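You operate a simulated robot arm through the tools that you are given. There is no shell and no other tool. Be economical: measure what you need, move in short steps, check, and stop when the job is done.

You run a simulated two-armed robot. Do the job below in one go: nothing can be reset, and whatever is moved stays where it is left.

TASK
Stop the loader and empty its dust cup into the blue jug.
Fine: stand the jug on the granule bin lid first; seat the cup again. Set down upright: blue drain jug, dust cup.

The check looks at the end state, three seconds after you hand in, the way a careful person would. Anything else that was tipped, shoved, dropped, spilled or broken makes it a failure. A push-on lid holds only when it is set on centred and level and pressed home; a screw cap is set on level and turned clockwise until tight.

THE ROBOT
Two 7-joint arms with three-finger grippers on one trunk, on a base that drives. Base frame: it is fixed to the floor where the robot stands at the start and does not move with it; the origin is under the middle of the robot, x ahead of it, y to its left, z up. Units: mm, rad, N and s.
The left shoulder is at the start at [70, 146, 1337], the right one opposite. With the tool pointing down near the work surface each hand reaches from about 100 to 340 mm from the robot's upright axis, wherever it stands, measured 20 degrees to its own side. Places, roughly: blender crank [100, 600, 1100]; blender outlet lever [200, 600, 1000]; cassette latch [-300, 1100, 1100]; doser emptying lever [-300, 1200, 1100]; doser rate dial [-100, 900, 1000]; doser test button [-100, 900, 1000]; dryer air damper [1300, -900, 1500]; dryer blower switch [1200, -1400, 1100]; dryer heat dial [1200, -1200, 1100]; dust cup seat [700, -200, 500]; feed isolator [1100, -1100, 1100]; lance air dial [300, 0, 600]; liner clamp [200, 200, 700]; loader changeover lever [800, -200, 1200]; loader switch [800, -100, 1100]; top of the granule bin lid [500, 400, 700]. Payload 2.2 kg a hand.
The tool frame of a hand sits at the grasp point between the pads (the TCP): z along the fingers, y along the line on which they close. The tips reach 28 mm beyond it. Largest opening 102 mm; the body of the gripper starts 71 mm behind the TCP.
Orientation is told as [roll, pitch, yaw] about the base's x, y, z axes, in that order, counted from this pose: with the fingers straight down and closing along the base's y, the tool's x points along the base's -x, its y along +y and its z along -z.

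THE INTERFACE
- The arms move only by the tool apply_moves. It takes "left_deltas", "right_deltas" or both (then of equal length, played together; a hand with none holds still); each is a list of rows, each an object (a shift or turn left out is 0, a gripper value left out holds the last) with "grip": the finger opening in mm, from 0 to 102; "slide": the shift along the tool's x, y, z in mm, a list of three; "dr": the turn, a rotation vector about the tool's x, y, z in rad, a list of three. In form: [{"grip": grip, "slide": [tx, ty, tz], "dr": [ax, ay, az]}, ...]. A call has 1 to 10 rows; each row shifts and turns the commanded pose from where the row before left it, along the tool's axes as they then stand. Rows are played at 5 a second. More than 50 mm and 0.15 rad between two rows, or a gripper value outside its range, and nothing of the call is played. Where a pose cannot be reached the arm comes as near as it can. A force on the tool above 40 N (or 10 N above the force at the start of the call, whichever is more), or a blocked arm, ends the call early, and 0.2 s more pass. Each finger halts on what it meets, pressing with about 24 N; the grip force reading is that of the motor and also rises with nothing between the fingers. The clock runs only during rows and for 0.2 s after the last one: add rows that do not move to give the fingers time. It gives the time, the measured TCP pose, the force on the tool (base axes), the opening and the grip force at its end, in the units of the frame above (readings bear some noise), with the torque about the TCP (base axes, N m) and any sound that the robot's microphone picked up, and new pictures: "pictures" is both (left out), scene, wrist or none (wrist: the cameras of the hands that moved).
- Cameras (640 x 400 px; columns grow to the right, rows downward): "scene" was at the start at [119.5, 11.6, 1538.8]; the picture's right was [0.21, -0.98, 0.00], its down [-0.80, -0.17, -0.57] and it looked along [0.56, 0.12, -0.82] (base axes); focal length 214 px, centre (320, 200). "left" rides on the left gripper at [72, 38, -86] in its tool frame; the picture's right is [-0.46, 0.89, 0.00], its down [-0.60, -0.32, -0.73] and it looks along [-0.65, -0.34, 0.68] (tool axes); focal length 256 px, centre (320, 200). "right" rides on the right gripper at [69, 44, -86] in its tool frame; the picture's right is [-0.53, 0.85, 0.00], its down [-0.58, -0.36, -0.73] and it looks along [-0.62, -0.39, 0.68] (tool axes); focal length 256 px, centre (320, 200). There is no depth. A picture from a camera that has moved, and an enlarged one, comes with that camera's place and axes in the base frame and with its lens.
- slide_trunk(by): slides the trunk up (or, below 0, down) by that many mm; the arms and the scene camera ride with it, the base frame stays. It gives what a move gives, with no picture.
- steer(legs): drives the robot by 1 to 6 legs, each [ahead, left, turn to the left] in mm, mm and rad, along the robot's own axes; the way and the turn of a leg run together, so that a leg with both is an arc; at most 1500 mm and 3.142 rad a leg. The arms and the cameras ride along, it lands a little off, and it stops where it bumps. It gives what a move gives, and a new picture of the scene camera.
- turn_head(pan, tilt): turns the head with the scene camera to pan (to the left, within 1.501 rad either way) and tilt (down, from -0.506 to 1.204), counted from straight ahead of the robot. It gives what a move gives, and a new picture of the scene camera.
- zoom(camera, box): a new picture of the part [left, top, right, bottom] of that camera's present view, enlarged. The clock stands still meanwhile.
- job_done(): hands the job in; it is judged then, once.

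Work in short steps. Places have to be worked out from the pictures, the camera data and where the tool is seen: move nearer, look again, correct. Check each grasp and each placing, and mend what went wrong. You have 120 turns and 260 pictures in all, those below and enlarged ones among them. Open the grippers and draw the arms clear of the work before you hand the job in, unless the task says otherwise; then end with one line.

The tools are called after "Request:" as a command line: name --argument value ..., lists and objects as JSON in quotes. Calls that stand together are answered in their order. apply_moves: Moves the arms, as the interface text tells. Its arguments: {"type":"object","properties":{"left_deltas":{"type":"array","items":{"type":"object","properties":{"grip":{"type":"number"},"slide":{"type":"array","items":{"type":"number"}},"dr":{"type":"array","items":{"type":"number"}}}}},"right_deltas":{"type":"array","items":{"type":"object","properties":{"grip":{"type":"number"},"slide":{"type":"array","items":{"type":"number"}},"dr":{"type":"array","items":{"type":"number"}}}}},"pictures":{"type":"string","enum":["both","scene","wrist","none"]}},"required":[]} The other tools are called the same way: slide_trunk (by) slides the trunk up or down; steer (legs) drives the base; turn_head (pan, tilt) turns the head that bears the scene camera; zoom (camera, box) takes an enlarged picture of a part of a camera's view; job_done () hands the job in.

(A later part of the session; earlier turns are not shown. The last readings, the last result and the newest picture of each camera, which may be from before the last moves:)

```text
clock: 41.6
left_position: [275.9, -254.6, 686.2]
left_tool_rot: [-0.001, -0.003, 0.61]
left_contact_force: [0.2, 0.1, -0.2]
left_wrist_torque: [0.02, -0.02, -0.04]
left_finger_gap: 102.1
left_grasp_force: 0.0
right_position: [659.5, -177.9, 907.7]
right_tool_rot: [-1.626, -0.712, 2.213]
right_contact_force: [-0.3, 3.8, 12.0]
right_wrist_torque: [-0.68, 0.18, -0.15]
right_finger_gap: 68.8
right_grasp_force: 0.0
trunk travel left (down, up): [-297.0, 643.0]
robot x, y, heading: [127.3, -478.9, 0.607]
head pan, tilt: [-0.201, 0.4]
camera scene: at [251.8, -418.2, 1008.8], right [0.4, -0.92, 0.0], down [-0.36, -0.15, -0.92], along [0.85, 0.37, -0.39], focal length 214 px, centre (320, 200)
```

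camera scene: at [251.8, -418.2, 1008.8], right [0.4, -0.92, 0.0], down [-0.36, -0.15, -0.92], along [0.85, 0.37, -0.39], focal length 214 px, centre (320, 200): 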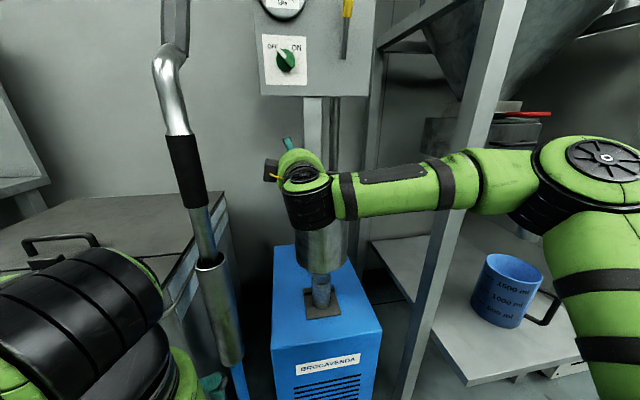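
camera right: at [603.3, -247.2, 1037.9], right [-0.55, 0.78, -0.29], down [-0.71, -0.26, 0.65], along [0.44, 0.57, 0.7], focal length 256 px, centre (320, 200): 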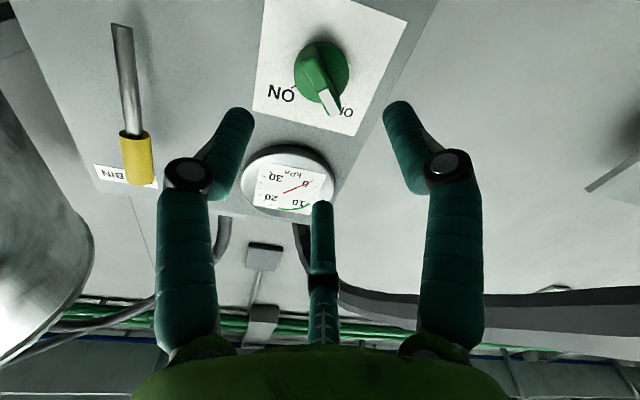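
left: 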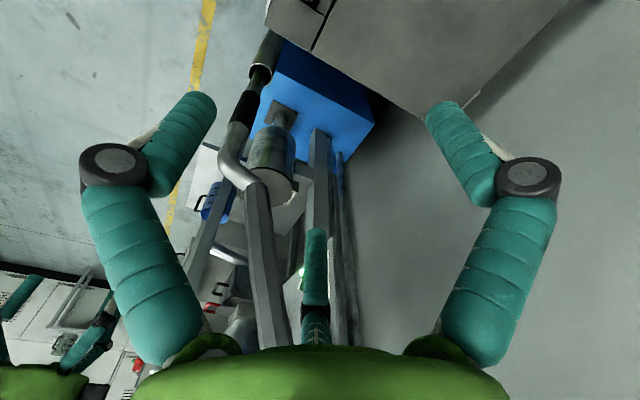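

I wrongly batched those calls: the roll move was refused and the trunk drop put the hand on the canister top. I raise the trunk right away to free it and inspect.

Request:
slide_trunk --by 80

Request:
zoom --camera "scene" --box '[220, 0, 420, 320]'

```text
clock: 42.7
left_position: [276.6, -255.1, 765.6]
left_tool_rot: [0.0, -0.002, 0.61]
left_contact_force: [0.2, 0.3, -0.5]
left_wrist_torque: [-0.01, 0.0, -0.02]
left_finger_gap: 102.0
left_grasp_force: 0.0
right_position: [661.9, -178.4, 984.7]
right_tool_rot: [-1.619, -0.714, 2.208]
right_contact_force: [1.0, -0.2, 0.1]
right_wrist_torque: [0.01, -0.01, 0.02]
right_finger_gap: 70.0
right_grasp_force: 0.0
trunk travel left (down, up): [-377.0, 563.0]
robot x, y, heading: [130.3, -480.2, 0.609]
head pan, tilt: [-0.201, 0.4]
```

```text
1.25 times, centred on (320, 160) of scene
camera zoom: at [253.6, -418.0, 1088.4], right [0.4, -0.92, 0.0], down [-0.36, -0.15, -0.92], along [0.85, 0.37, -0.39], focal length 268 px, centre (320, 250)
```

zoom: 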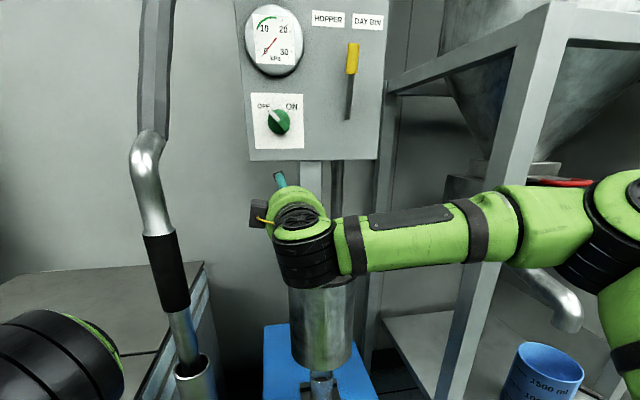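

All intact and the knob is at OFF. Now I retract the hand up and back, then right.

Request:
apply_moves --right_deltas '[{"slide": [0, 0, -45]}, {"slide": [0, 0, -45]}, {"slide": [0, 0, -45]}, {"dr": [0, 0, 0.14]}, {"dr": [0, 0, 0.14]}, {"dr": [0, 0, 0.14]}, {"dr": [0, 0, 0.14]}, {"dr": [0, 0, 0.14]}, {"dr": [0, 0, 0.14]}]' --pictures "scene"

```text
clock: 44.7
left_position: [277.5, -254.9, 764.6]
left_tool_rot: [0.001, -0.002, 0.611]
left_contact_force: [0.4, 0.1, 0.3]
left_wrist_torque: [-0.01, 0.03, 0.03]
left_finger_gap: 102.2
left_grasp_force: 0.0
right_position: [551.3, -256.2, 979.2]
right_tool_rot: [-2.762, -1.53, -2.916]
right_contact_force: [0.5, 0.2, 0.3]
right_wrist_torque: [0.01, 0.01, 0.0]
right_finger_gap: 70.0
right_grasp_force: 0.0
trunk travel left (down, up): [-377.0, 563.0]
robot x, y, heading: [124.8, -480.0, 0.611]
head pan, tilt: [-0.201, 0.4]
camera scene: at [253.5, -418.1, 1088.5], right [0.4, -0.92, 0.0], down [-0.36, -0.15, -0.92], along [0.85, 0.37, -0.39], focal length 214 px, centre (320, 200)
```

scene: 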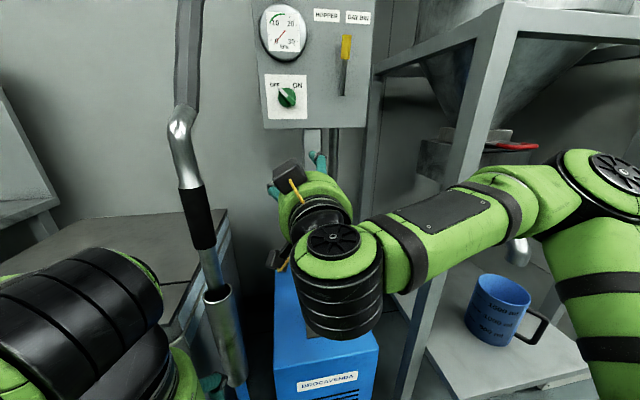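

The jug rim is near (918,-720,588), handle towards me/right. I back straight off, then go right for a frontal view of the shelf.

Request:
steer --legs '[[-350, 0, 0], [0, -550, 0], [0, 0, 0.1]]'

Request:
turn_head --pan -0.1 --tilt 0.35

```text
clock: 50.3
left_position: [287.3, -896.9, 763.9]
left_tool_rot: [0.0, -0.002, 0.709]
left_contact_force: [0.3, 0.7, 0.4]
left_wrist_torque: [-0.01, 0.0, 0.01]
left_finger_gap: 102.0
left_grasp_force: 0.0
right_position: [558.5, -871.9, 979.5]
right_tool_rot: [-2.698, -1.529, -2.879]
right_contact_force: [0.0, 0.3, 0.4]
right_wrist_torque: [-0.03, -0.01, -0.01]
right_finger_gap: 70.0
right_grasp_force: 0.1
trunk travel left (down, up): [-377.0, 563.0]
robot x, y, heading: [161.2, -1136.8, 0.712]
head pan, tilt: [-0.201, 0.4]
camera scene: at [278.9, -1061.8, 1088.5], right [0.49, -0.87, 0.0], down [-0.34, -0.19, -0.92], along [0.81, 0.45, -0.39], focal length 214 px, centre (320, 200)
```

scene: 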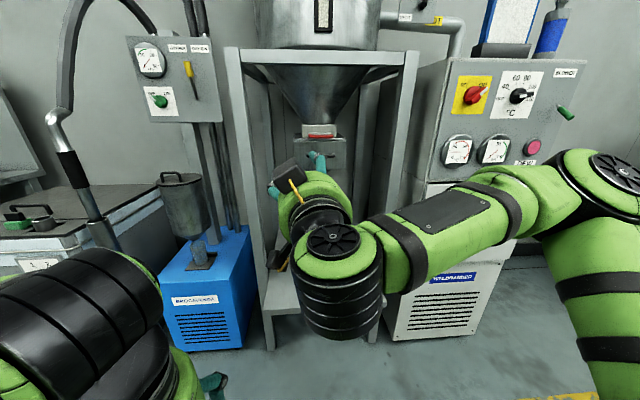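

```text
clock: 51.0
left_position: [287.1, -898.0, 765.1]
left_tool_rot: [-0.001, -0.001, 0.709]
left_contact_force: [0.4, -0.1, -0.8]
left_wrist_torque: [0.02, -0.01, 0.01]
left_finger_gap: 102.1
left_grasp_force: 0.0
right_position: [559.5, -870.3, 979.7]
right_tool_rot: [-2.705, -1.529, -2.873]
right_contact_force: [0.2, -0.5, 0.2]
right_wrist_torque: [0.01, -0.02, 0.02]
right_finger_gap: 70.2
right_grasp_force: 0.0
trunk travel left (down, up): [-377.0, 563.0]
robot x, y, heading: [161.5, -1138.4, 0.71]
head pan, tilt: [-0.099, 0.351]
camera scene: at [274.6, -1053.9, 1093.0], right [0.57, -0.82, 0.0], down [-0.28, -0.2, -0.94], along [0.77, 0.54, -0.34], focal length 214 px, centre (320, 200)
```

scene: 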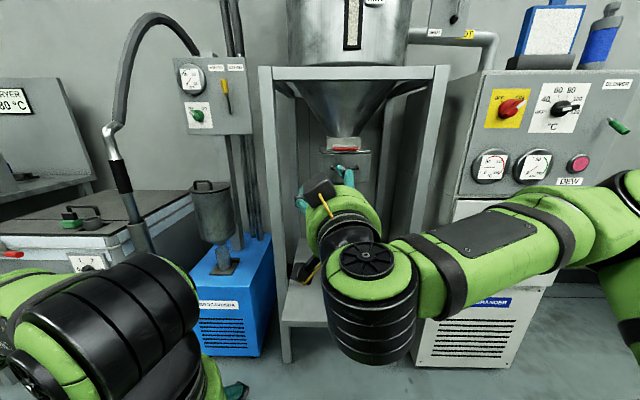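

The frame faces me, posts left and right, and the hand hides the jug. I move the right hand up-right and out of the way.

Request:
apply_moves --right_deltas '[{"slide": [0, -45, -20]}, {"slide": [0, -45, -20]}, {"slide": [0, -45, 0]}, {"slide": [0, -45, 0]}]' --pictures "scene"

Request:
zoom --camera "scene" --box '[160, 140, 460, 360]'

```text
clock: 52.0
left_position: [287.4, -899.4, 765.5]
left_tool_rot: [0.0, -0.001, 0.709]
left_contact_force: [0.3, 0.5, 0.3]
left_wrist_torque: [0.03, 0.05, -0.01]
left_finger_gap: 102.1
left_grasp_force: 0.1
right_position: [660.9, -1012.6, 1002.7]
right_tool_rot: [-2.667, -1.53, -2.909]
right_contact_force: [-0.7, -0.2, 0.6]
right_wrist_torque: [0.01, 0.01, 0.03]
right_finger_gap: 70.1
right_grasp_force: 0.0
right hand out of reach, approached as far as the arm can: row 2, 3
trunk travel left (down, up): [-377.0, 563.0]
robot x, y, heading: [159.2, -1136.3, 0.708]
head pan, tilt: [-0.099, 0.351]
camera scene: at [275.1, -1054.8, 1093.1], right [0.57, -0.82, 0.0], down [-0.28, -0.2, -0.94], along [0.77, 0.54, -0.34], focal length 214 px, centre (320, 200)
```

scene: 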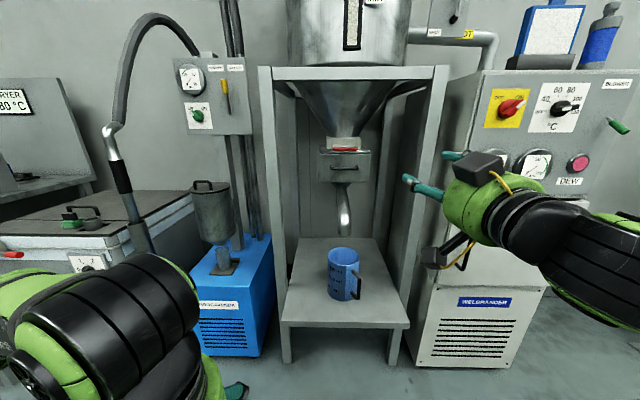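

```text
1.82 times, centred on (310, 250) of scene
camera zoom: at [275.1, -1054.8, 1093.1], right [0.57, -0.82, 0.0], down [-0.28, -0.2, -0.94], along [0.77, 0.54, -0.34], focal length 390 px, centre (338, 109)
```

zoom: 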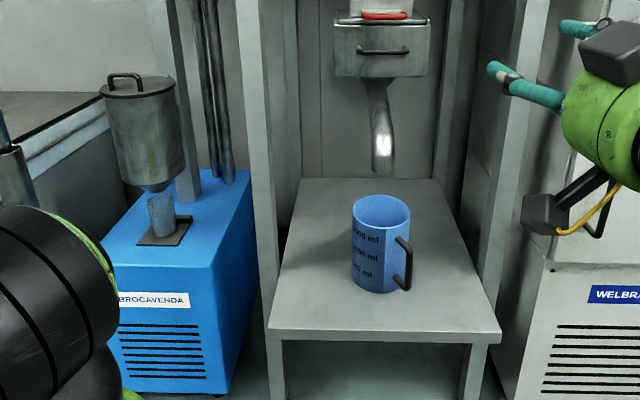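

Now the scene is clear: the jug stands on the shelf, its handle projecting front-right at about (865,-810, z 470–590). The dust cup is a small open cup standing under the canister outlet. I retract the right hand, then drive closer with heading ≈0.9.

Request:
apply_moves --right_deltas '[{"slide": [0, 0, -50]}, {"slide": [0, 0, -50]}, {"slide": [0, 30, -50]}, {"slide": [0, 30, -30]}]' --pictures "none"

Request:
steer --legs '[[171, -171, 0], [0, 0, 0.19]]'

```text
refused: row 3 steps farther than a row can; nothing moved
```

```text
clock: 54.5
left_position: [482.2, -898.6, 765.8]
left_tool_rot: [0.0, -0.002, 0.898]
left_contact_force: [-0.1, 0.0, 0.4]
left_wrist_torque: [-0.01, -0.03, 0.01]
left_finger_gap: 102.4
left_grasp_force: 0.1
right_position: [871.6, -941.3, 1003.9]
right_tool_rot: [-2.676, -1.531, -2.712]
right_contact_force: [-0.5, 0.2, 0.0]
right_wrist_torque: [0.02, 0.0, 0.0]
right_finger_gap: 70.0
right_grasp_force: 0.1
trunk travel left (down, up): [-377.0, 563.0]
robot x, y, heading: [401.6, -1160.2, 0.9]
head pan, tilt: [-0.099, 0.351]
camera scene: at [499.0, -1054.7, 1093.0], right [0.72, -0.7, 0.0], down [-0.24, -0.25, -0.94], along [0.66, 0.67, -0.34], focal length 214 px, centre (320, 200)
```

scene: 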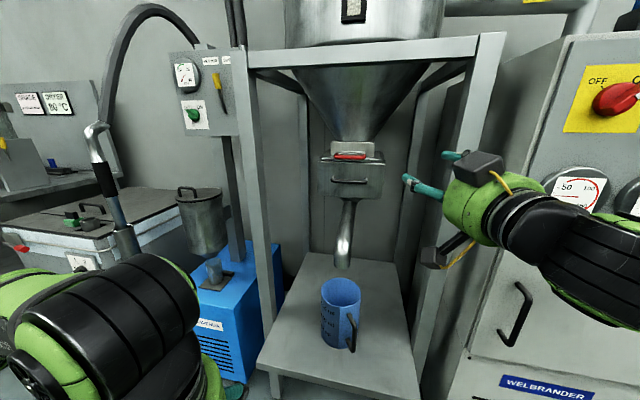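

I retract the hand 100 mm and shift slightly left before lowering.

Request:
apply_moves --right_deltas '[{"slide": [0, 0, -45]}, {"slide": [0, 0, -45]}, {"slide": [0, 30, -15]}]' --pictures "none"

```text
clock: 55.3
left_position: [481.2, -897.8, 763.6]
left_tool_rot: [0.0, -0.002, 0.899]
left_contact_force: [-0.5, 0.2, 1.1]
left_wrist_torque: [0.0, -0.01, 0.01]
left_finger_gap: 101.8
left_grasp_force: 0.0
right_position: [807.7, -976.0, 1055.4]
right_tool_rot: [-2.607, -1.532, -2.783]
right_contact_force: [0.2, 0.2, 1.0]
right_wrist_torque: [0.0, 0.03, -0.04]
right_finger_gap: 70.3
right_grasp_force: 0.1
right hand out of reach, approached as far as the arm can: row 1, 2, 3
trunk travel left (down, up): [-377.0, 563.0]
robot x, y, heading: [405.2, -1157.6, 0.896]
head pan, tilt: [-0.099, 0.351]
```

Lower the trunk; path below the hand is the aisle in front of the shelf.

Request:
slide_trunk --by -370

```text
clock: 58.9
left_position: [482.8, -898.6, 394.0]
left_tool_rot: [0.0, -0.002, 0.898]
left_contact_force: [0.0, -0.6, 0.5]
left_wrist_torque: [0.0, -0.02, -0.01]
left_finger_gap: 101.9
left_grasp_force: 0.0
right_position: [808.9, -977.3, 684.8]
right_tool_rot: [-2.67, -1.533, -2.718]
right_contact_force: [0.3, -0.2, -0.4]
right_wrist_torque: [0.0, 0.02, 0.0]
right_finger_gap: 70.1
right_grasp_force: 0.0
trunk travel left (down, up): [-7.0, 933.0]
robot x, y, heading: [402.5, -1157.6, 0.903]
head pan, tilt: [-0.099, 0.351]
```

I lower the hand in front of the handle and turn its heading to ≈1.03.

Request:
apply_moves --right_deltas '[{"slide": [30, 10, 15], "dr": [-0.13, 0, 0]}, {"slide": [35, 10, 10]}, {"slide": [35, 10, 15]}, {"slide": [28, 10, 15]}]' --pictures "both"

```text
clock: 59.9
left_position: [484.0, -898.8, 396.0]
left_tool_rot: [-0.001, -0.002, 0.899]
left_contact_force: [-0.8, 0.2, -0.3]
left_wrist_torque: [0.03, 0.01, -0.02]
left_finger_gap: 102.1
left_grasp_force: 0.0
right_position: [829.7, -878.4, 597.1]
right_tool_rot: [-2.55, -1.532, -2.71]
right_contact_force: [0.0, 0.5, 0.2]
right_wrist_torque: [0.0, -0.01, 0.02]
right_finger_gap: 69.9
right_grasp_force: 0.0
right hand out of reach, approached as far as the arm can: row 1, 2, 3
trunk travel left (down, up): [-7.0, 933.0]
robot x, y, heading: [404.1, -1155.6, 0.899]
head pan, tilt: [-0.099, 0.351]
camera scene: at [499.2, -1055.0, 723.1], right [0.72, -0.7, 0.0], down [-0.24, -0.25, -0.94], along [0.66, 0.67, -0.34], focal length 214 px, centre (320, 200)
camera right: at [750.6, -928.9, 523.7], right [-0.74, 0.43, 0.52], down [-0.09, -0.82, 0.56], along [0.67, 0.37, 0.65], focal length 256 px, centre (320, 200)
```

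scene: 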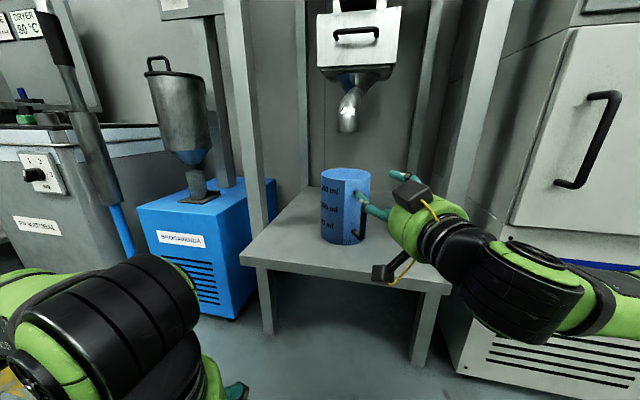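
right: 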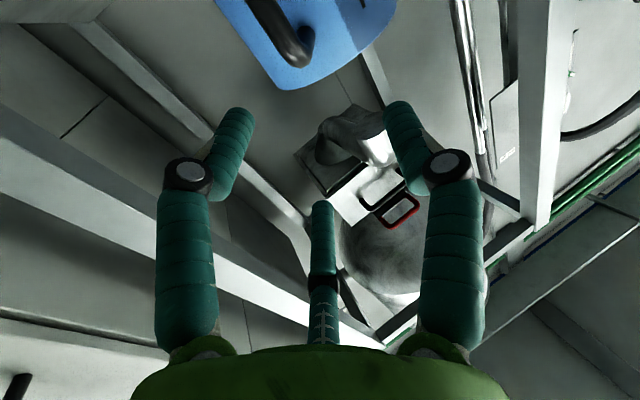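

The handle bar is at about (866,-808), z 490–570. I lower the hand 60 mm and check what is reached.

Request:
apply_moves --right_deltas '[{"slide": [30, 0, 0]}, {"slide": [30, 0, 0]}, {}]' --pictures "wrist"

```text
clock: 60.7
left_position: [482.4, -900.2, 394.8]
left_tool_rot: [0.001, -0.002, 0.901]
left_contact_force: [-0.5, 0.8, -0.1]
left_wrist_torque: [-0.02, 0.0, 0.01]
left_finger_gap: 101.9
left_grasp_force: 0.0
right_position: [841.8, -861.7, 553.7]
right_tool_rot: [-2.541, -1.532, -2.717]
right_contact_force: [0.6, -0.2, -0.5]
right_wrist_torque: [0.01, 0.05, 0.01]
right_finger_gap: 70.0
right_grasp_force: 0.1
right hand out of reach, approached as far as the arm can: row 1, 2
trunk travel left (down, up): [-7.0, 933.0]
robot x, y, heading: [405.0, -1159.8, 0.901]
head pan, tilt: [-0.099, 0.351]
camera right: at [761.9, -912.9, 481.2], right [-0.74, 0.43, 0.52], down [-0.09, -0.82, 0.56], along [0.67, 0.37, 0.65], focal length 256 px, centre (320, 200)
```

right: 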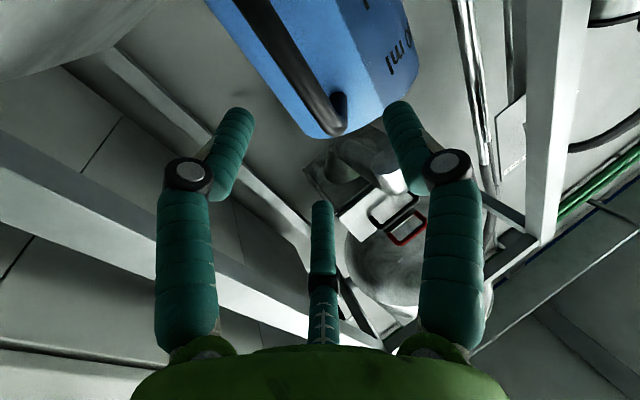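

The bar lies ~58 mm ahead and ~8 mm to +y. I advance to straddle it.

Request:
apply_moves --right_deltas '[{"slide": [7, 4, 15]}, {"slide": [7, 4, 15]}, {"slide": [6, 0, 15]}, {}]' --pictures "both"

```text
clock: 61.7
left_position: [482.7, -899.3, 395.2]
left_tool_rot: [-0.001, -0.003, 0.9]
left_contact_force: [0.4, 0.4, -0.6]
left_wrist_torque: [-0.01, -0.01, 0.03]
left_finger_gap: 101.8
left_grasp_force: 0.1
right_position: [857.1, -839.6, 552.5]
right_tool_rot: [-2.447, -1.538, -2.811]
right_contact_force: [-0.8, 0.5, -0.3]
right_wrist_torque: [-0.01, 0.01, -0.01]
right_finger_gap: 69.8
right_grasp_force: 0.1
right hand out of reach, approached as far as the arm can: row 1, 2, 3
trunk travel left (down, up): [-7.0, 933.0]
robot x, y, heading: [404.0, -1155.7, 0.901]
head pan, tilt: [-0.099, 0.351]
camera scene: at [499.2, -1054.9, 723.1], right [0.72, -0.7, 0.0], down [-0.24, -0.25, -0.94], along [0.65, 0.67, -0.34], focal length 214 px, centre (320, 200)
camera right: at [778.2, -890.6, 479.5], right [-0.74, 0.43, 0.52], down [-0.09, -0.82, 0.57], along [0.67, 0.37, 0.64], focal length 256 px, centre (320, 200)
```

scene: 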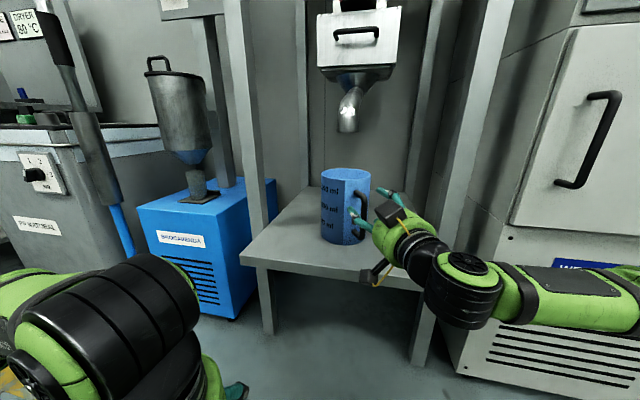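
right: 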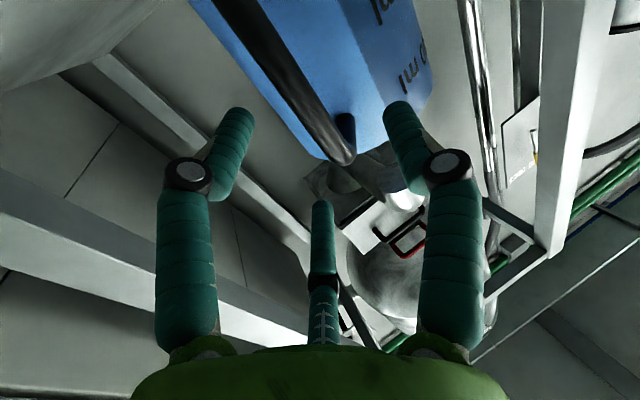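

Still ~33 mm short of the bar; continue in small steps.

Request:
apply_moves --right_deltas '[{"slide": [8, 1, 12]}, {"slide": [8, 1, 12]}, {"slide": [5, 1, 10]}, {}]' --pictures "wrist"

```text
clock: 62.7
left_position: [482.8, -898.8, 394.1]
left_tool_rot: [-0.001, 0.0, 0.9]
left_contact_force: [0.2, 0.0, 0.5]
left_wrist_torque: [-0.01, -0.01, -0.03]
left_finger_gap: 101.7
left_grasp_force: 0.1
right_position: [862.9, -837.8, 551.9]
right_tool_rot: [-2.434, -1.537, -2.824]
right_contact_force: [-0.1, 0.6, 0.7]
right_wrist_torque: [0.0, -0.01, 0.01]
right_finger_gap: 69.9
right_grasp_force: 0.0
right hand out of reach, approached as far as the arm can: row 1, 2, 3
trunk travel left (down, up): [-7.0, 933.0]
robot x, y, heading: [406.3, -1153.6, 0.899]
head pan, tilt: [-0.099, 0.351]
camera right: at [783.9, -888.5, 480.3], right [-0.74, 0.43, 0.52], down [-0.09, -0.82, 0.57], along [0.67, 0.37, 0.64], focal length 256 px, centre (320, 200)
```

right: 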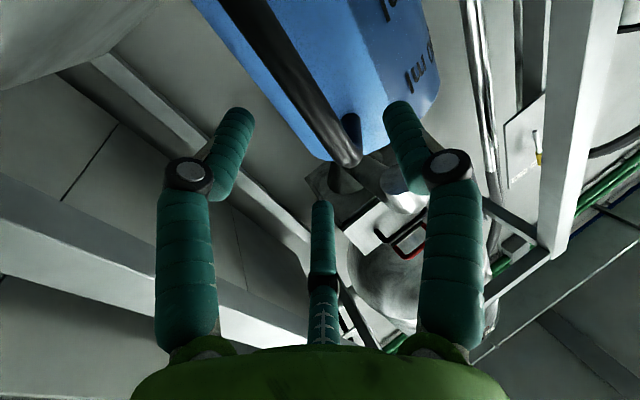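

The arm is at its limit here; the bar is ~33 mm ahead and ~8 mm left in the tool frame, its top 18 mm above the TCP. I close the gap by driving the base.

Request:
steer --legs '[[30, 11, 0]]'

Request:
zoom --camera "right" --box '[0, 0, 640, 400]'

```text
clock: 63.5
left_position: [492.8, -869.7, 394.6]
left_tool_rot: [-0.001, -0.002, 0.897]
left_contact_force: [-0.2, -0.6, 0.4]
left_wrist_torque: [0.04, 0.01, 0.0]
left_finger_gap: 102.0
left_grasp_force: 0.1
right_position: [873.2, -807.3, 552.6]
right_tool_rot: [-2.441, -1.536, -2.815]
right_contact_force: [0.3, -0.4, 0.6]
right_wrist_torque: [0.01, 0.0, -0.02]
right_finger_gap: 70.2
right_grasp_force: 0.0
trunk travel left (down, up): [-7.0, 933.0]
robot x, y, heading: [414.1, -1127.0, 0.9]
head pan, tilt: [-0.099, 0.351]
camera scene: at [509.1, -1024.9, 723.1], right [0.72, -0.7, 0.0], down [-0.24, -0.25, -0.94], along [0.65, 0.67, -0.34], focal length 214 px, centre (320, 200)
```

scene: 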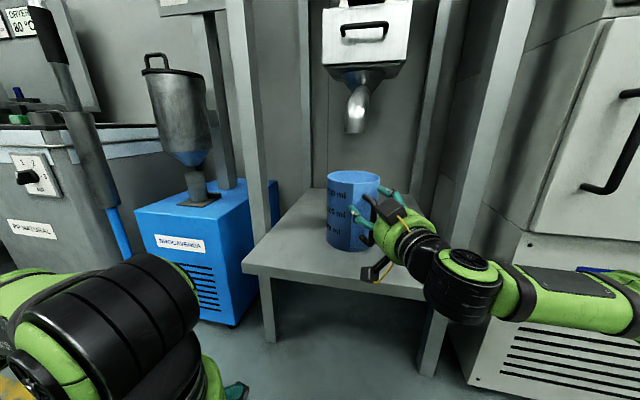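

```text
1.00 times, centred on (320, 200) of right (not enlarged: the box is as wide or as high as the picture)
camera zoom: at [793.6, -858.3, 480.4], right [-0.74, 0.43, 0.52], down [-0.09, -0.82, 0.57], along [0.67, 0.37, 0.64], focal length 256 px, centre (320, 200)
```

zoom: 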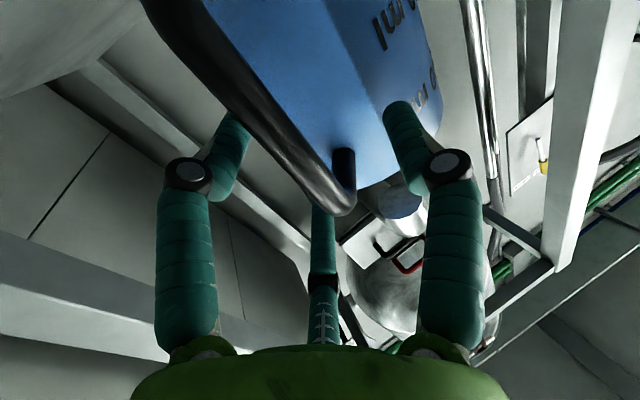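

The bar is centred at the TCP. Close the gripper.

Request:
apply_moves --right_deltas '[{"grip": 40}, {"grip": 15}, {"grip": 0}, {"grip": 0}]' --pictures "wrist"

```text
clock: 64.5
left_position: [493.0, -868.2, 396.1]
left_tool_rot: [0.001, -0.002, 0.898]
left_contact_force: [0.2, -0.4, -0.6]
left_wrist_torque: [0.01, 0.0, 0.01]
left_finger_gap: 102.1
left_grasp_force: 0.0
right_position: [873.1, -806.8, 552.9]
right_tool_rot: [-2.468, -1.535, -2.789]
right_contact_force: [-0.5, 2.2, 2.1]
right_wrist_torque: [0.38, 0.2, -0.04]
right_finger_gap: 20.8
right_grasp_force: 23.7
trunk travel left (down, up): [-7.0, 933.0]
robot x, y, heading: [408.3, -1126.5, 0.902]
head pan, tilt: [-0.099, 0.351]
camera right: at [793.4, -858.2, 480.8], right [-0.74, 0.43, 0.52], down [-0.09, -0.82, 0.56], along [0.67, 0.37, 0.64], focal length 256 px, centre (320, 200)
```

right: 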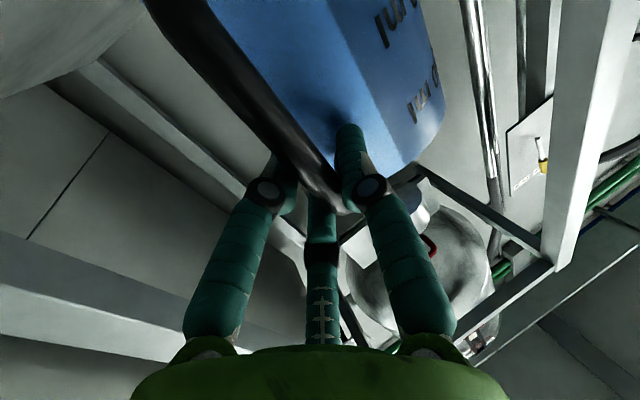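

Handle held. Lift 40 mm with the trunk (the nozzle is ~85 mm above the rim).

Request:
slide_trunk --by 40

Request:
zoom --camera "scene" --box '[240, 80, 480, 300]'

```text
clock: 65.4
left_position: [492.8, -869.2, 434.3]
left_tool_rot: [0.001, 0.001, 0.899]
left_contact_force: [1.0, 0.9, 0.0]
left_wrist_torque: [-0.02, 0.0, 0.03]
left_finger_gap: 101.9
left_grasp_force: 0.1
right_position: [874.5, -806.5, 592.3]
right_tool_rot: [-2.417, -1.538, -2.842]
right_contact_force: [-0.6, 1.0, -2.9]
right_wrist_torque: [-0.18, 0.07, 0.03]
right_finger_gap: 20.8
right_grasp_force: 23.7
trunk travel left (down, up): [-47.0, 893.0]
robot x, y, heading: [411.7, -1126.0, 0.903]
head pan, tilt: [-0.099, 0.351]
```

```text
1.82 times, centred on (360, 190) of scene
camera zoom: at [509.3, -1024.6, 763.0], right [0.72, -0.7, 0.0], down [-0.24, -0.25, -0.94], along [0.65, 0.67, -0.34], focal length 390 px, centre (247, 218)
```

zoom: 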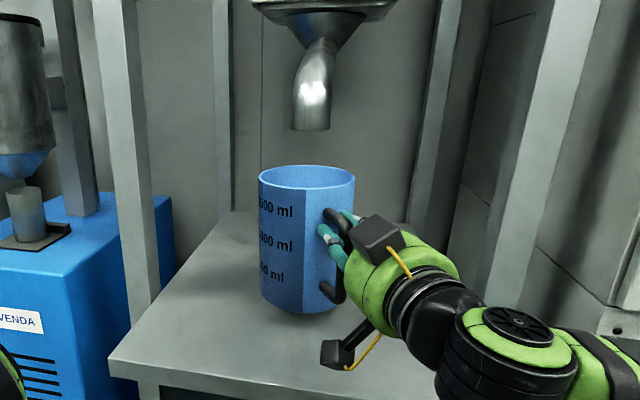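

Jug lifted level (≈3 N). Now I back out 280 mm straight along the base heading.

Request:
steer --legs '[[-280, 0, 0]]'

```text
clock: 67.3
left_position: [316.0, -1089.9, 435.2]
left_tool_rot: [0.0, 0.001, 0.896]
left_contact_force: [1.0, -0.1, -0.4]
left_wrist_torque: [-0.01, -0.02, -0.01]
left_finger_gap: 102.1
left_grasp_force: 0.1
right_position: [697.2, -1030.4, 590.6]
right_tool_rot: [-2.429, -1.536, -2.832]
right_contact_force: [-0.2, 0.5, -2.7]
right_wrist_torque: [-0.22, 0.1, -0.01]
right_finger_gap: 20.5
right_grasp_force: 24.2
trunk travel left (down, up): [-47.0, 893.0]
robot x, y, heading: [241.3, -1346.9, 0.898]
head pan, tilt: [-0.099, 0.351]
camera scene: at [333.2, -1246.3, 763.0], right [0.71, -0.7, 0.0], down [-0.24, -0.25, -0.94], along [0.66, 0.67, -0.34], focal length 214 px, centre (320, 200)
```

scene: 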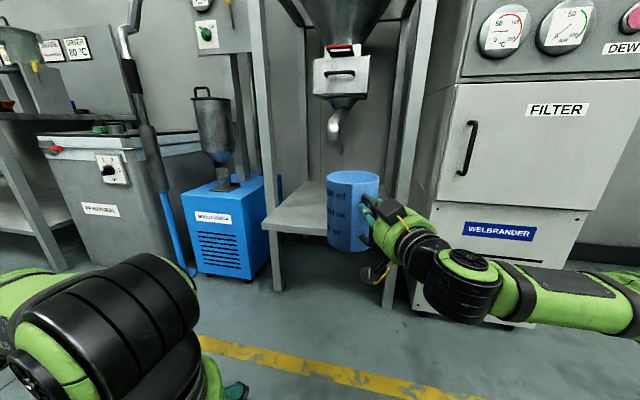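

The jug is clear of the shelf. I raise the trunk 330 mm, then turn and move left along the aisle, staying well back from the loader.

Request:
slide_trunk --by 340

Request:
steer --legs '[[0, 0, -0.34], [0, 1325, 0]]'

```text
clock: 70.7
left_position: [317.7, -1089.5, 774.4]
left_tool_rot: [-0.001, 0.002, 0.897]
left_contact_force: [-0.6, -0.2, 0.2]
left_wrist_torque: [0.0, 0.0, -0.02]
left_finger_gap: 102.0
left_grasp_force: 0.0
right_position: [697.6, -1029.7, 931.4]
right_tool_rot: [-2.422, -1.538, -2.84]
right_contact_force: [0.0, 0.0, -2.6]
right_wrist_torque: [-0.14, 0.08, 0.0]
right_finger_gap: 20.8
right_grasp_force: 24.4
trunk travel left (down, up): [-387.0, 553.0]
robot x, y, heading: [234.9, -1346.2, 0.897]
head pan, tilt: [-0.099, 0.351]
```

```text
clock: 78.5
left_position: [-316.5, 13.1, 775.6]
left_tool_rot: [0.002, 0.0, 0.565]
left_contact_force: [-0.1, -0.4, 0.2]
left_wrist_torque: [0.04, 0.02, 0.03]
left_finger_gap: 102.1
left_grasp_force: 0.1
right_position: [61.9, -52.9, 931.2]
right_tool_rot: [-2.422, -1.539, 3.113]
right_contact_force: [-0.2, 0.7, -1.5]
right_wrist_torque: [-0.17, 0.1, 0.01]
right_finger_gap: 20.6
right_grasp_force: 23.4
trunk travel left (down, up): [-387.0, 553.0]
robot x, y, heading: [-479.2, -204.0, 0.56]
head pan, tilt: [-0.099, 0.351]
camera scene: at [-351.9, -139.7, 1103.0], right [0.45, -0.89, 0.0], down [-0.31, -0.15, -0.94], along [0.84, 0.42, -0.34], focal length 214 px, centre (320, 200)
```

scene: 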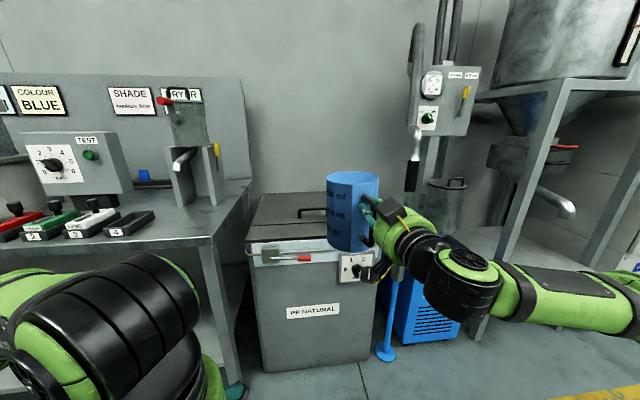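

Bin view is clear. To keep the flared right elbow away from the lance post, I approach with heading 0.3; jug target on the lid ≈(506,246), right/behind the lid handle. First turn and slide left.

Request:
steer --legs '[[0, 0, -0.26], [0, 284, 0], [250, 0, 0]]'

Request:
turn_head --pan 0.0 --tilt 0.6

```text
clock: 82.8
left_position: [-114.3, 310.1, 774.6]
left_tool_rot: [0.001, 0.002, 0.305]
left_contact_force: [0.8, 0.8, -0.1]
left_wrist_torque: [0.0, 0.04, 0.0]
left_finger_gap: 102.2
left_grasp_force: 0.0
right_position: [234.6, 147.1, 932.5]
right_tool_rot: [-2.414, -1.536, 2.843]
right_contact_force: [0.9, 0.6, -1.8]
right_wrist_torque: [-0.09, 0.17, 0.04]
right_finger_gap: 20.4
right_grasp_force: 24.6
trunk travel left (down, up): [-387.0, 553.0]
robot x, y, heading: [-327.0, 138.4, 0.3]
head pan, tilt: [-0.099, 0.351]
camera scene: at [-186.1, 170.8, 1102.9], right [0.2, -0.98, 0.0], down [-0.34, -0.07, -0.94], along [0.92, 0.19, -0.34], focal length 214 px, centre (320, 200)
```

scene: 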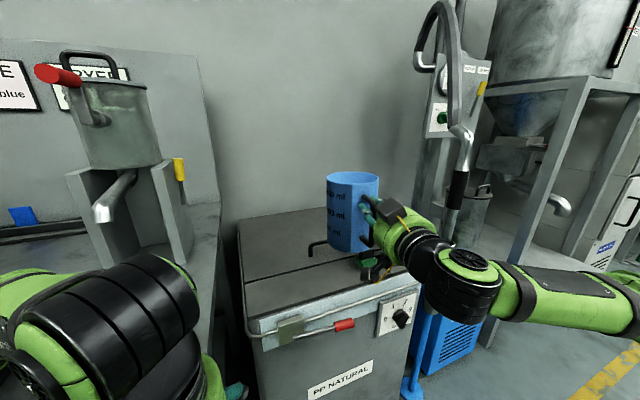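

```text
clock: 83.5
left_position: [-115.4, 310.6, 775.5]
left_tool_rot: [0.0, -0.003, 0.304]
left_contact_force: [-0.2, 0.1, -0.1]
left_wrist_torque: [0.01, 0.01, -0.01]
left_finger_gap: 101.8
left_grasp_force: 0.2
right_position: [233.5, 147.7, 931.5]
right_tool_rot: [-2.416, -1.538, 2.845]
right_contact_force: [0.2, -0.2, -2.7]
right_wrist_torque: [-0.14, 0.17, 0.02]
right_finger_gap: 20.8
right_grasp_force: 24.0
trunk travel left (down, up): [-387.0, 553.0]
robot x, y, heading: [-323.4, 141.5, 0.301]
head pan, tilt: [0.0, 0.6]
camera scene: at [-193.5, 178.1, 1080.3], right [0.3, -0.95, 0.0], down [-0.54, -0.17, -0.83], along [0.79, 0.25, -0.56], focal length 214 px, centre (320, 200)
```

scene: 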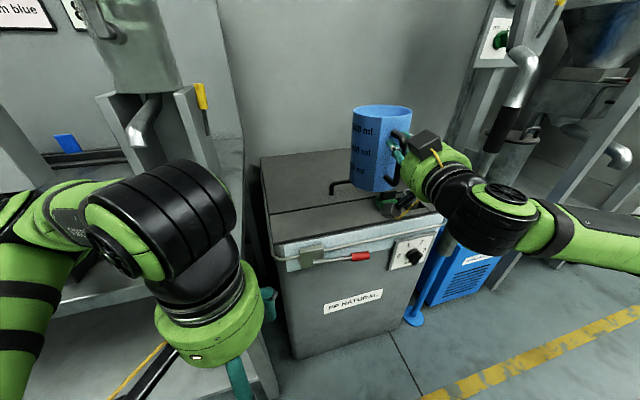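

Before going further I tuck the left arm inward, as its elbow is near the blender table.

Request:
apply_moves --left_deltas '[{"slide": [0, -40, -20]}, {"slide": [0, -40, -20]}, {"slide": [0, -40, -20]}]' --pictures "scene"

```text
clock: 84.3
left_position: [-79.1, 195.7, 835.2]
left_tool_rot: [0.001, -0.002, 0.304]
left_contact_force: [0.6, -0.8, 0.4]
left_wrist_torque: [0.05, 0.0, 0.0]
left_finger_gap: 102.1
left_grasp_force: 0.1
right_position: [235.5, 147.5, 932.4]
right_tool_rot: [-2.46, -1.54, 2.891]
right_contact_force: [0.6, 0.2, -2.0]
right_wrist_torque: [-0.12, 0.15, 0.03]
right_finger_gap: 20.3
right_grasp_force: 23.8
trunk travel left (down, up): [-387.0, 553.0]
robot x, y, heading: [-323.8, 144.6, 0.304]
head pan, tilt: [0.0, 0.6]
camera scene: at [-193.4, 176.6, 1080.2], right [0.3, -0.95, 0.0], down [-0.54, -0.17, -0.83], along [0.79, 0.25, -0.56], focal length 214 px, centre (320, 200)
```

scene: 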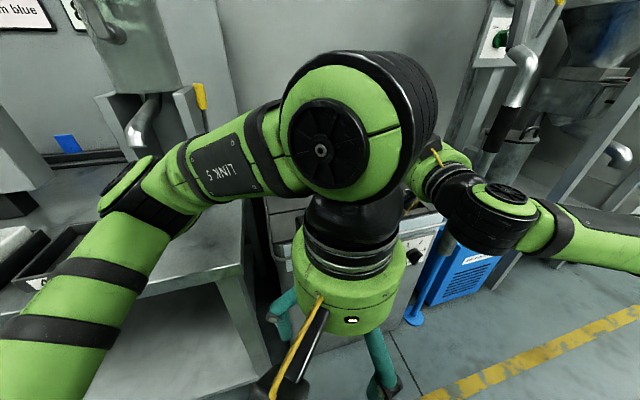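

That pushes the elbow forward. Instead I pull the left hand back close to the body.

Request:
apply_moves --left_deltas '[{"slide": [30, 30, 0]}, {"slide": [30, 30, 0]}, {"slide": [30, 30, 0]}, {"slide": [30, 30, 0]}]' --pictures "scene"

```text
clock: 84.8
left_position: [-118.3, 218.8, 836.8]
left_tool_rot: [-0.009, -0.003, 0.329]
left_contact_force: [1.3, 3.0, 2.3]
left_wrist_torque: [-0.19, 0.39, -0.26]
left_finger_gap: 102.0
left_grasp_force: 0.1
right_position: [235.1, 147.5, 931.0]
right_tool_rot: [-2.353, -1.541, 2.782]
right_contact_force: [0.5, -0.6, -2.0]
right_wrist_torque: [-0.08, 0.21, -0.01]
right_finger_gap: 20.4
right_grasp_force: 24.0
trunk travel left (down, up): [-387.0, 553.0]
robot x, y, heading: [-324.7, 139.8, 0.303]
head pan, tilt: [0.0, 0.6]
stopped in row 2 (left hand): the force on the tool passed its limit at 100 N (the readings are from after the stop); the commanded pose is now the measured one
camera scene: at [-193.4, 178.4, 1080.2], right [0.3, -0.95, 0.0], down [-0.54, -0.17, -0.82], along [0.79, 0.25, -0.57], focal length 214 px, centre (320, 200)
```

scene: 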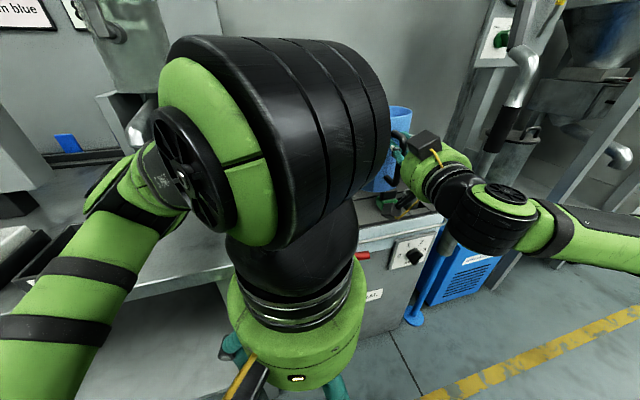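

The left wrist touched the robot's own head. I move it forward a little, then lower it.

Request:
apply_moves --left_deltas '[{"slide": [-30, 0, 0]}, {"slide": [0, 0, 40]}, {"slide": [0, 10, 40]}, {"slide": [0, 20, 40]}, {"slide": [0, 30, 20]}, {"slide": [20, 20, 0]}, {"slide": [30, 0, 0]}]' --pictures "scene"

```text
clock: 86.6
left_position: [-113.3, 261.4, 734.4]
left_tool_rot: [0.007, -0.13, 0.324]
left_contact_force: [0.6, 0.3, -1.1]
left_wrist_torque: [-0.01, -0.01, -0.02]
left_finger_gap: 102.0
left_grasp_force: 0.1
left hand out of reach, approached as far as the arm can: row 6, 7
right_position: [224.1, 132.2, 935.7]
right_tool_rot: [-2.951, -1.53, -2.903]
right_contact_force: [0.3, -0.9, -2.3]
right_wrist_torque: [-0.11, 0.17, 0.02]
right_finger_gap: 20.4
right_grasp_force: 23.9
trunk travel left (down, up): [-387.0, 553.0]
robot x, y, heading: [-326.9, 141.0, 0.307]
head pan, tilt: [0.0, 0.6]
stopped in row 7 (left hand): the arm was blocked; the commanded pose is now the measured one
camera scene: at [-205.7, 159.0, 1081.3], right [0.3, -0.95, -0.02], down [-0.53, -0.15, -0.83], along [0.79, 0.26, -0.55], focal length 214 px, centre (320, 200)
```

scene: 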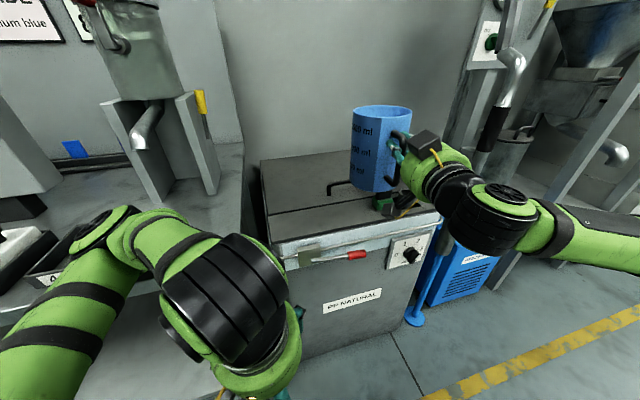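

The arm is blocked and the torso is being pushed. I release that by moving the left hand forward again.

Request:
apply_moves --left_deltas '[{"slide": [-30, 0, 0], "dr": [0, 0.1, 0]}, {"slide": [-20, 0, 0]}, {}]' --pictures "scene"

```text
clock: 87.6
left_position: [-52.3, 272.7, 757.4]
left_tool_rot: [0.0, -0.113, 0.291]
left_contact_force: [-0.5, -0.2, -0.3]
left_wrist_torque: [0.0, -0.03, -0.02]
left_finger_gap: 102.2
left_grasp_force: 0.0
right_position: [230.2, 131.8, 933.7]
right_tool_rot: [-2.921, -1.533, -2.934]
right_contact_force: [-1.1, 1.2, -1.3]
right_wrist_torque: [-0.11, 0.24, -0.03]
right_finger_gap: 20.9
right_grasp_force: 23.9
trunk travel left (down, up): [-387.0, 553.0]
robot x, y, heading: [-323.1, 138.9, 0.301]
head pan, tilt: [0.0, 0.6]
stopped in row 3 (left hand): the arm was blocked; the commanded pose is now the measured one
camera scene: at [-197.3, 160.8, 1080.0], right [0.29, -0.96, -0.02], down [-0.54, -0.15, -0.83], along [0.79, 0.25, -0.56], focal length 214 px, centre (320, 200)
```

scene: 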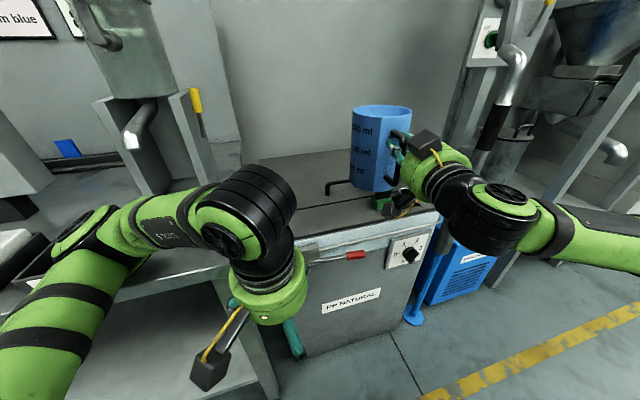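

The left elbow seems to be resting on the blender table. I raise the trunk to free it.

Request:
slide_trunk --by 80

Request:
turn_head --pan 0.7 --tilt 0.6

```text
clock: 88.8
left_position: [-51.5, 287.4, 829.4]
left_tool_rot: [-0.012, -0.082, 0.307]
left_contact_force: [0.3, -0.6, 0.6]
left_wrist_torque: [0.0, -0.03, -0.01]
left_finger_gap: 101.9
left_grasp_force: 0.1
right_position: [234.9, 146.5, 1011.9]
right_tool_rot: [-2.406, -1.539, 2.835]
right_contact_force: [0.6, 0.4, -2.2]
right_wrist_torque: [-0.12, 0.15, 0.02]
right_finger_gap: 20.9
right_grasp_force: 24.0
trunk travel left (down, up): [-467.0, 473.0]
robot x, y, heading: [-326.3, 143.6, 0.301]
head pan, tilt: [0.0, 0.6]
```

```text
clock: 89.8
left_position: [-51.1, 287.5, 831.0]
left_tool_rot: [-0.008, -0.083, 0.307]
left_contact_force: [0.0, 0.3, -0.3]
left_wrist_torque: [-0.02, -0.01, -0.02]
left_finger_gap: 102.2
left_grasp_force: 0.1
right_position: [234.1, 148.7, 1012.4]
right_tool_rot: [-2.41, -1.537, 2.84]
right_contact_force: [-0.2, -0.1, -2.5]
right_wrist_torque: [-0.1, 0.18, -0.02]
right_finger_gap: 20.6
right_grasp_force: 24.0
trunk travel left (down, up): [-467.0, 473.0]
robot x, y, heading: [-326.3, 137.8, 0.299]
head pan, tilt: [0.7, 0.6]
camera scene: at [-230.5, 227.2, 1160.2], right [0.84, -0.54, 0.0], down [-0.31, -0.48, -0.82], along [0.45, 0.69, -0.57], focal length 214 px, centre (320, 200)
```

scene: 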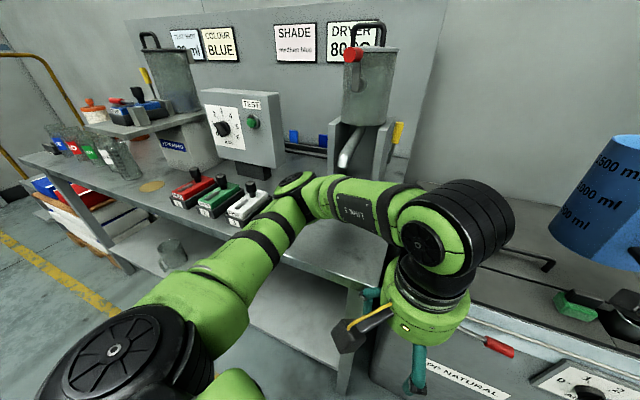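

The torso is straight again. The elbow sits over the table's front edge near the cassettes; I back the base off and check them.

Request:
steer --legs '[[-250, 0, 0]]'

Request:
zoom --camera "scene" --box '[60, 80, 460, 330]'

```text
clock: 91.7
left_position: [-290.9, 213.6, 830.9]
left_tool_rot: [-0.01, -0.081, 0.307]
left_contact_force: [-0.1, -0.1, -0.3]
left_wrist_torque: [0.05, 0.0, 0.01]
left_finger_gap: 101.8
left_grasp_force: 0.0
right_position: [-5.0, 73.6, 1013.2]
right_tool_rot: [-2.416, -1.536, 2.845]
right_contact_force: [-0.3, -0.1, -1.5]
right_wrist_torque: [-0.13, 0.18, -0.01]
right_finger_gap: 20.5
right_grasp_force: 23.2
trunk travel left (down, up): [-467.0, 473.0]
robot x, y, heading: [-562.2, 69.4, 0.304]
head pan, tilt: [0.7, 0.6]
camera scene: at [-470.4, 152.6, 1160.3], right [0.84, -0.54, 0.0], down [-0.3, -0.48, -0.83], along [0.44, 0.7, -0.56], focal length 214 px, centre (320, 200)
```

scene: 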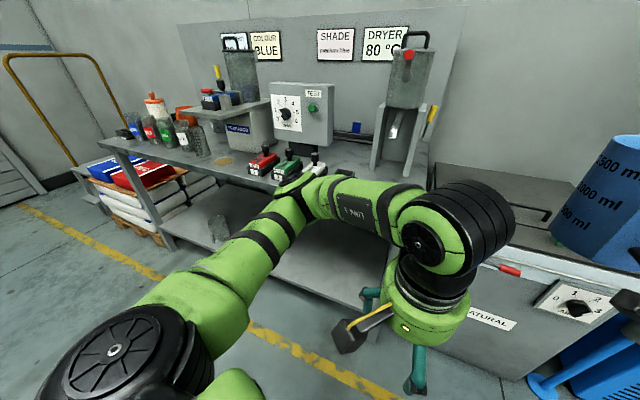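

```text
1.60 times, centred on (260, 205) of scene
camera zoom: at [-470.4, 152.6, 1160.3], right [0.84, -0.54, 0.0], down [-0.3, -0.48, -0.83], along [0.44, 0.7, -0.56], focal length 343 px, centre (416, 192)
```

zoom: 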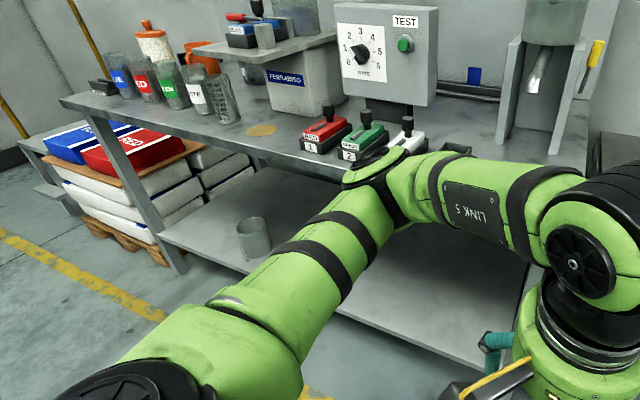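

I bring the left hand back to its earlier pose with the high elbow, away from any object.

Request:
apply_moves --left_deltas '[{"slide": [0, 20, -20], "dr": [0, 0.08, 0]}, {"slide": [25, 12, -5]}, {"slide": [25, 12, 0]}]' --pictures "scene"

```text
clock: 92.5
left_position: [-352.8, 240.2, 856.1]
left_tool_rot: [-0.012, -0.001, 0.307]
left_contact_force: [-0.9, 0.4, -0.2]
left_wrist_torque: [-0.03, 0.0, 0.0]
left_finger_gap: 102.0
left_grasp_force: 0.0
right_position: [-4.9, 73.6, 1011.9]
right_tool_rot: [-2.392, -1.539, 2.822]
right_contact_force: [-0.4, 0.4, -2.3]
right_wrist_torque: [-0.09, 0.17, -0.04]
right_finger_gap: 20.6
right_grasp_force: 24.1
trunk travel left (down, up): [-467.0, 473.0]
robot x, y, heading: [-562.9, 67.1, 0.294]
head pan, tilt: [0.7, 0.6]
camera scene: at [-470.2, 153.1, 1160.2], right [0.84, -0.54, 0.0], down [-0.3, -0.48, -0.82], along [0.44, 0.7, -0.57], focal length 214 px, centre (320, 200)
```

scene: 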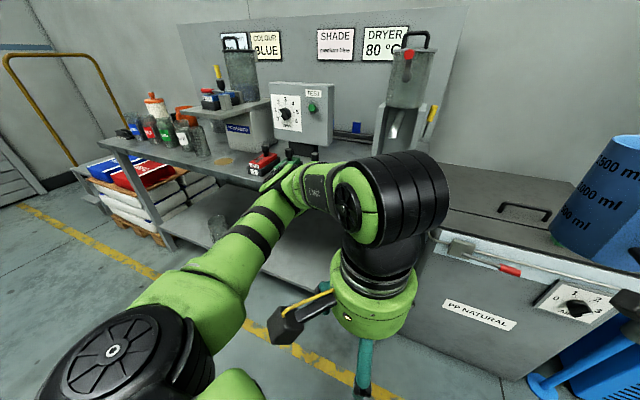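

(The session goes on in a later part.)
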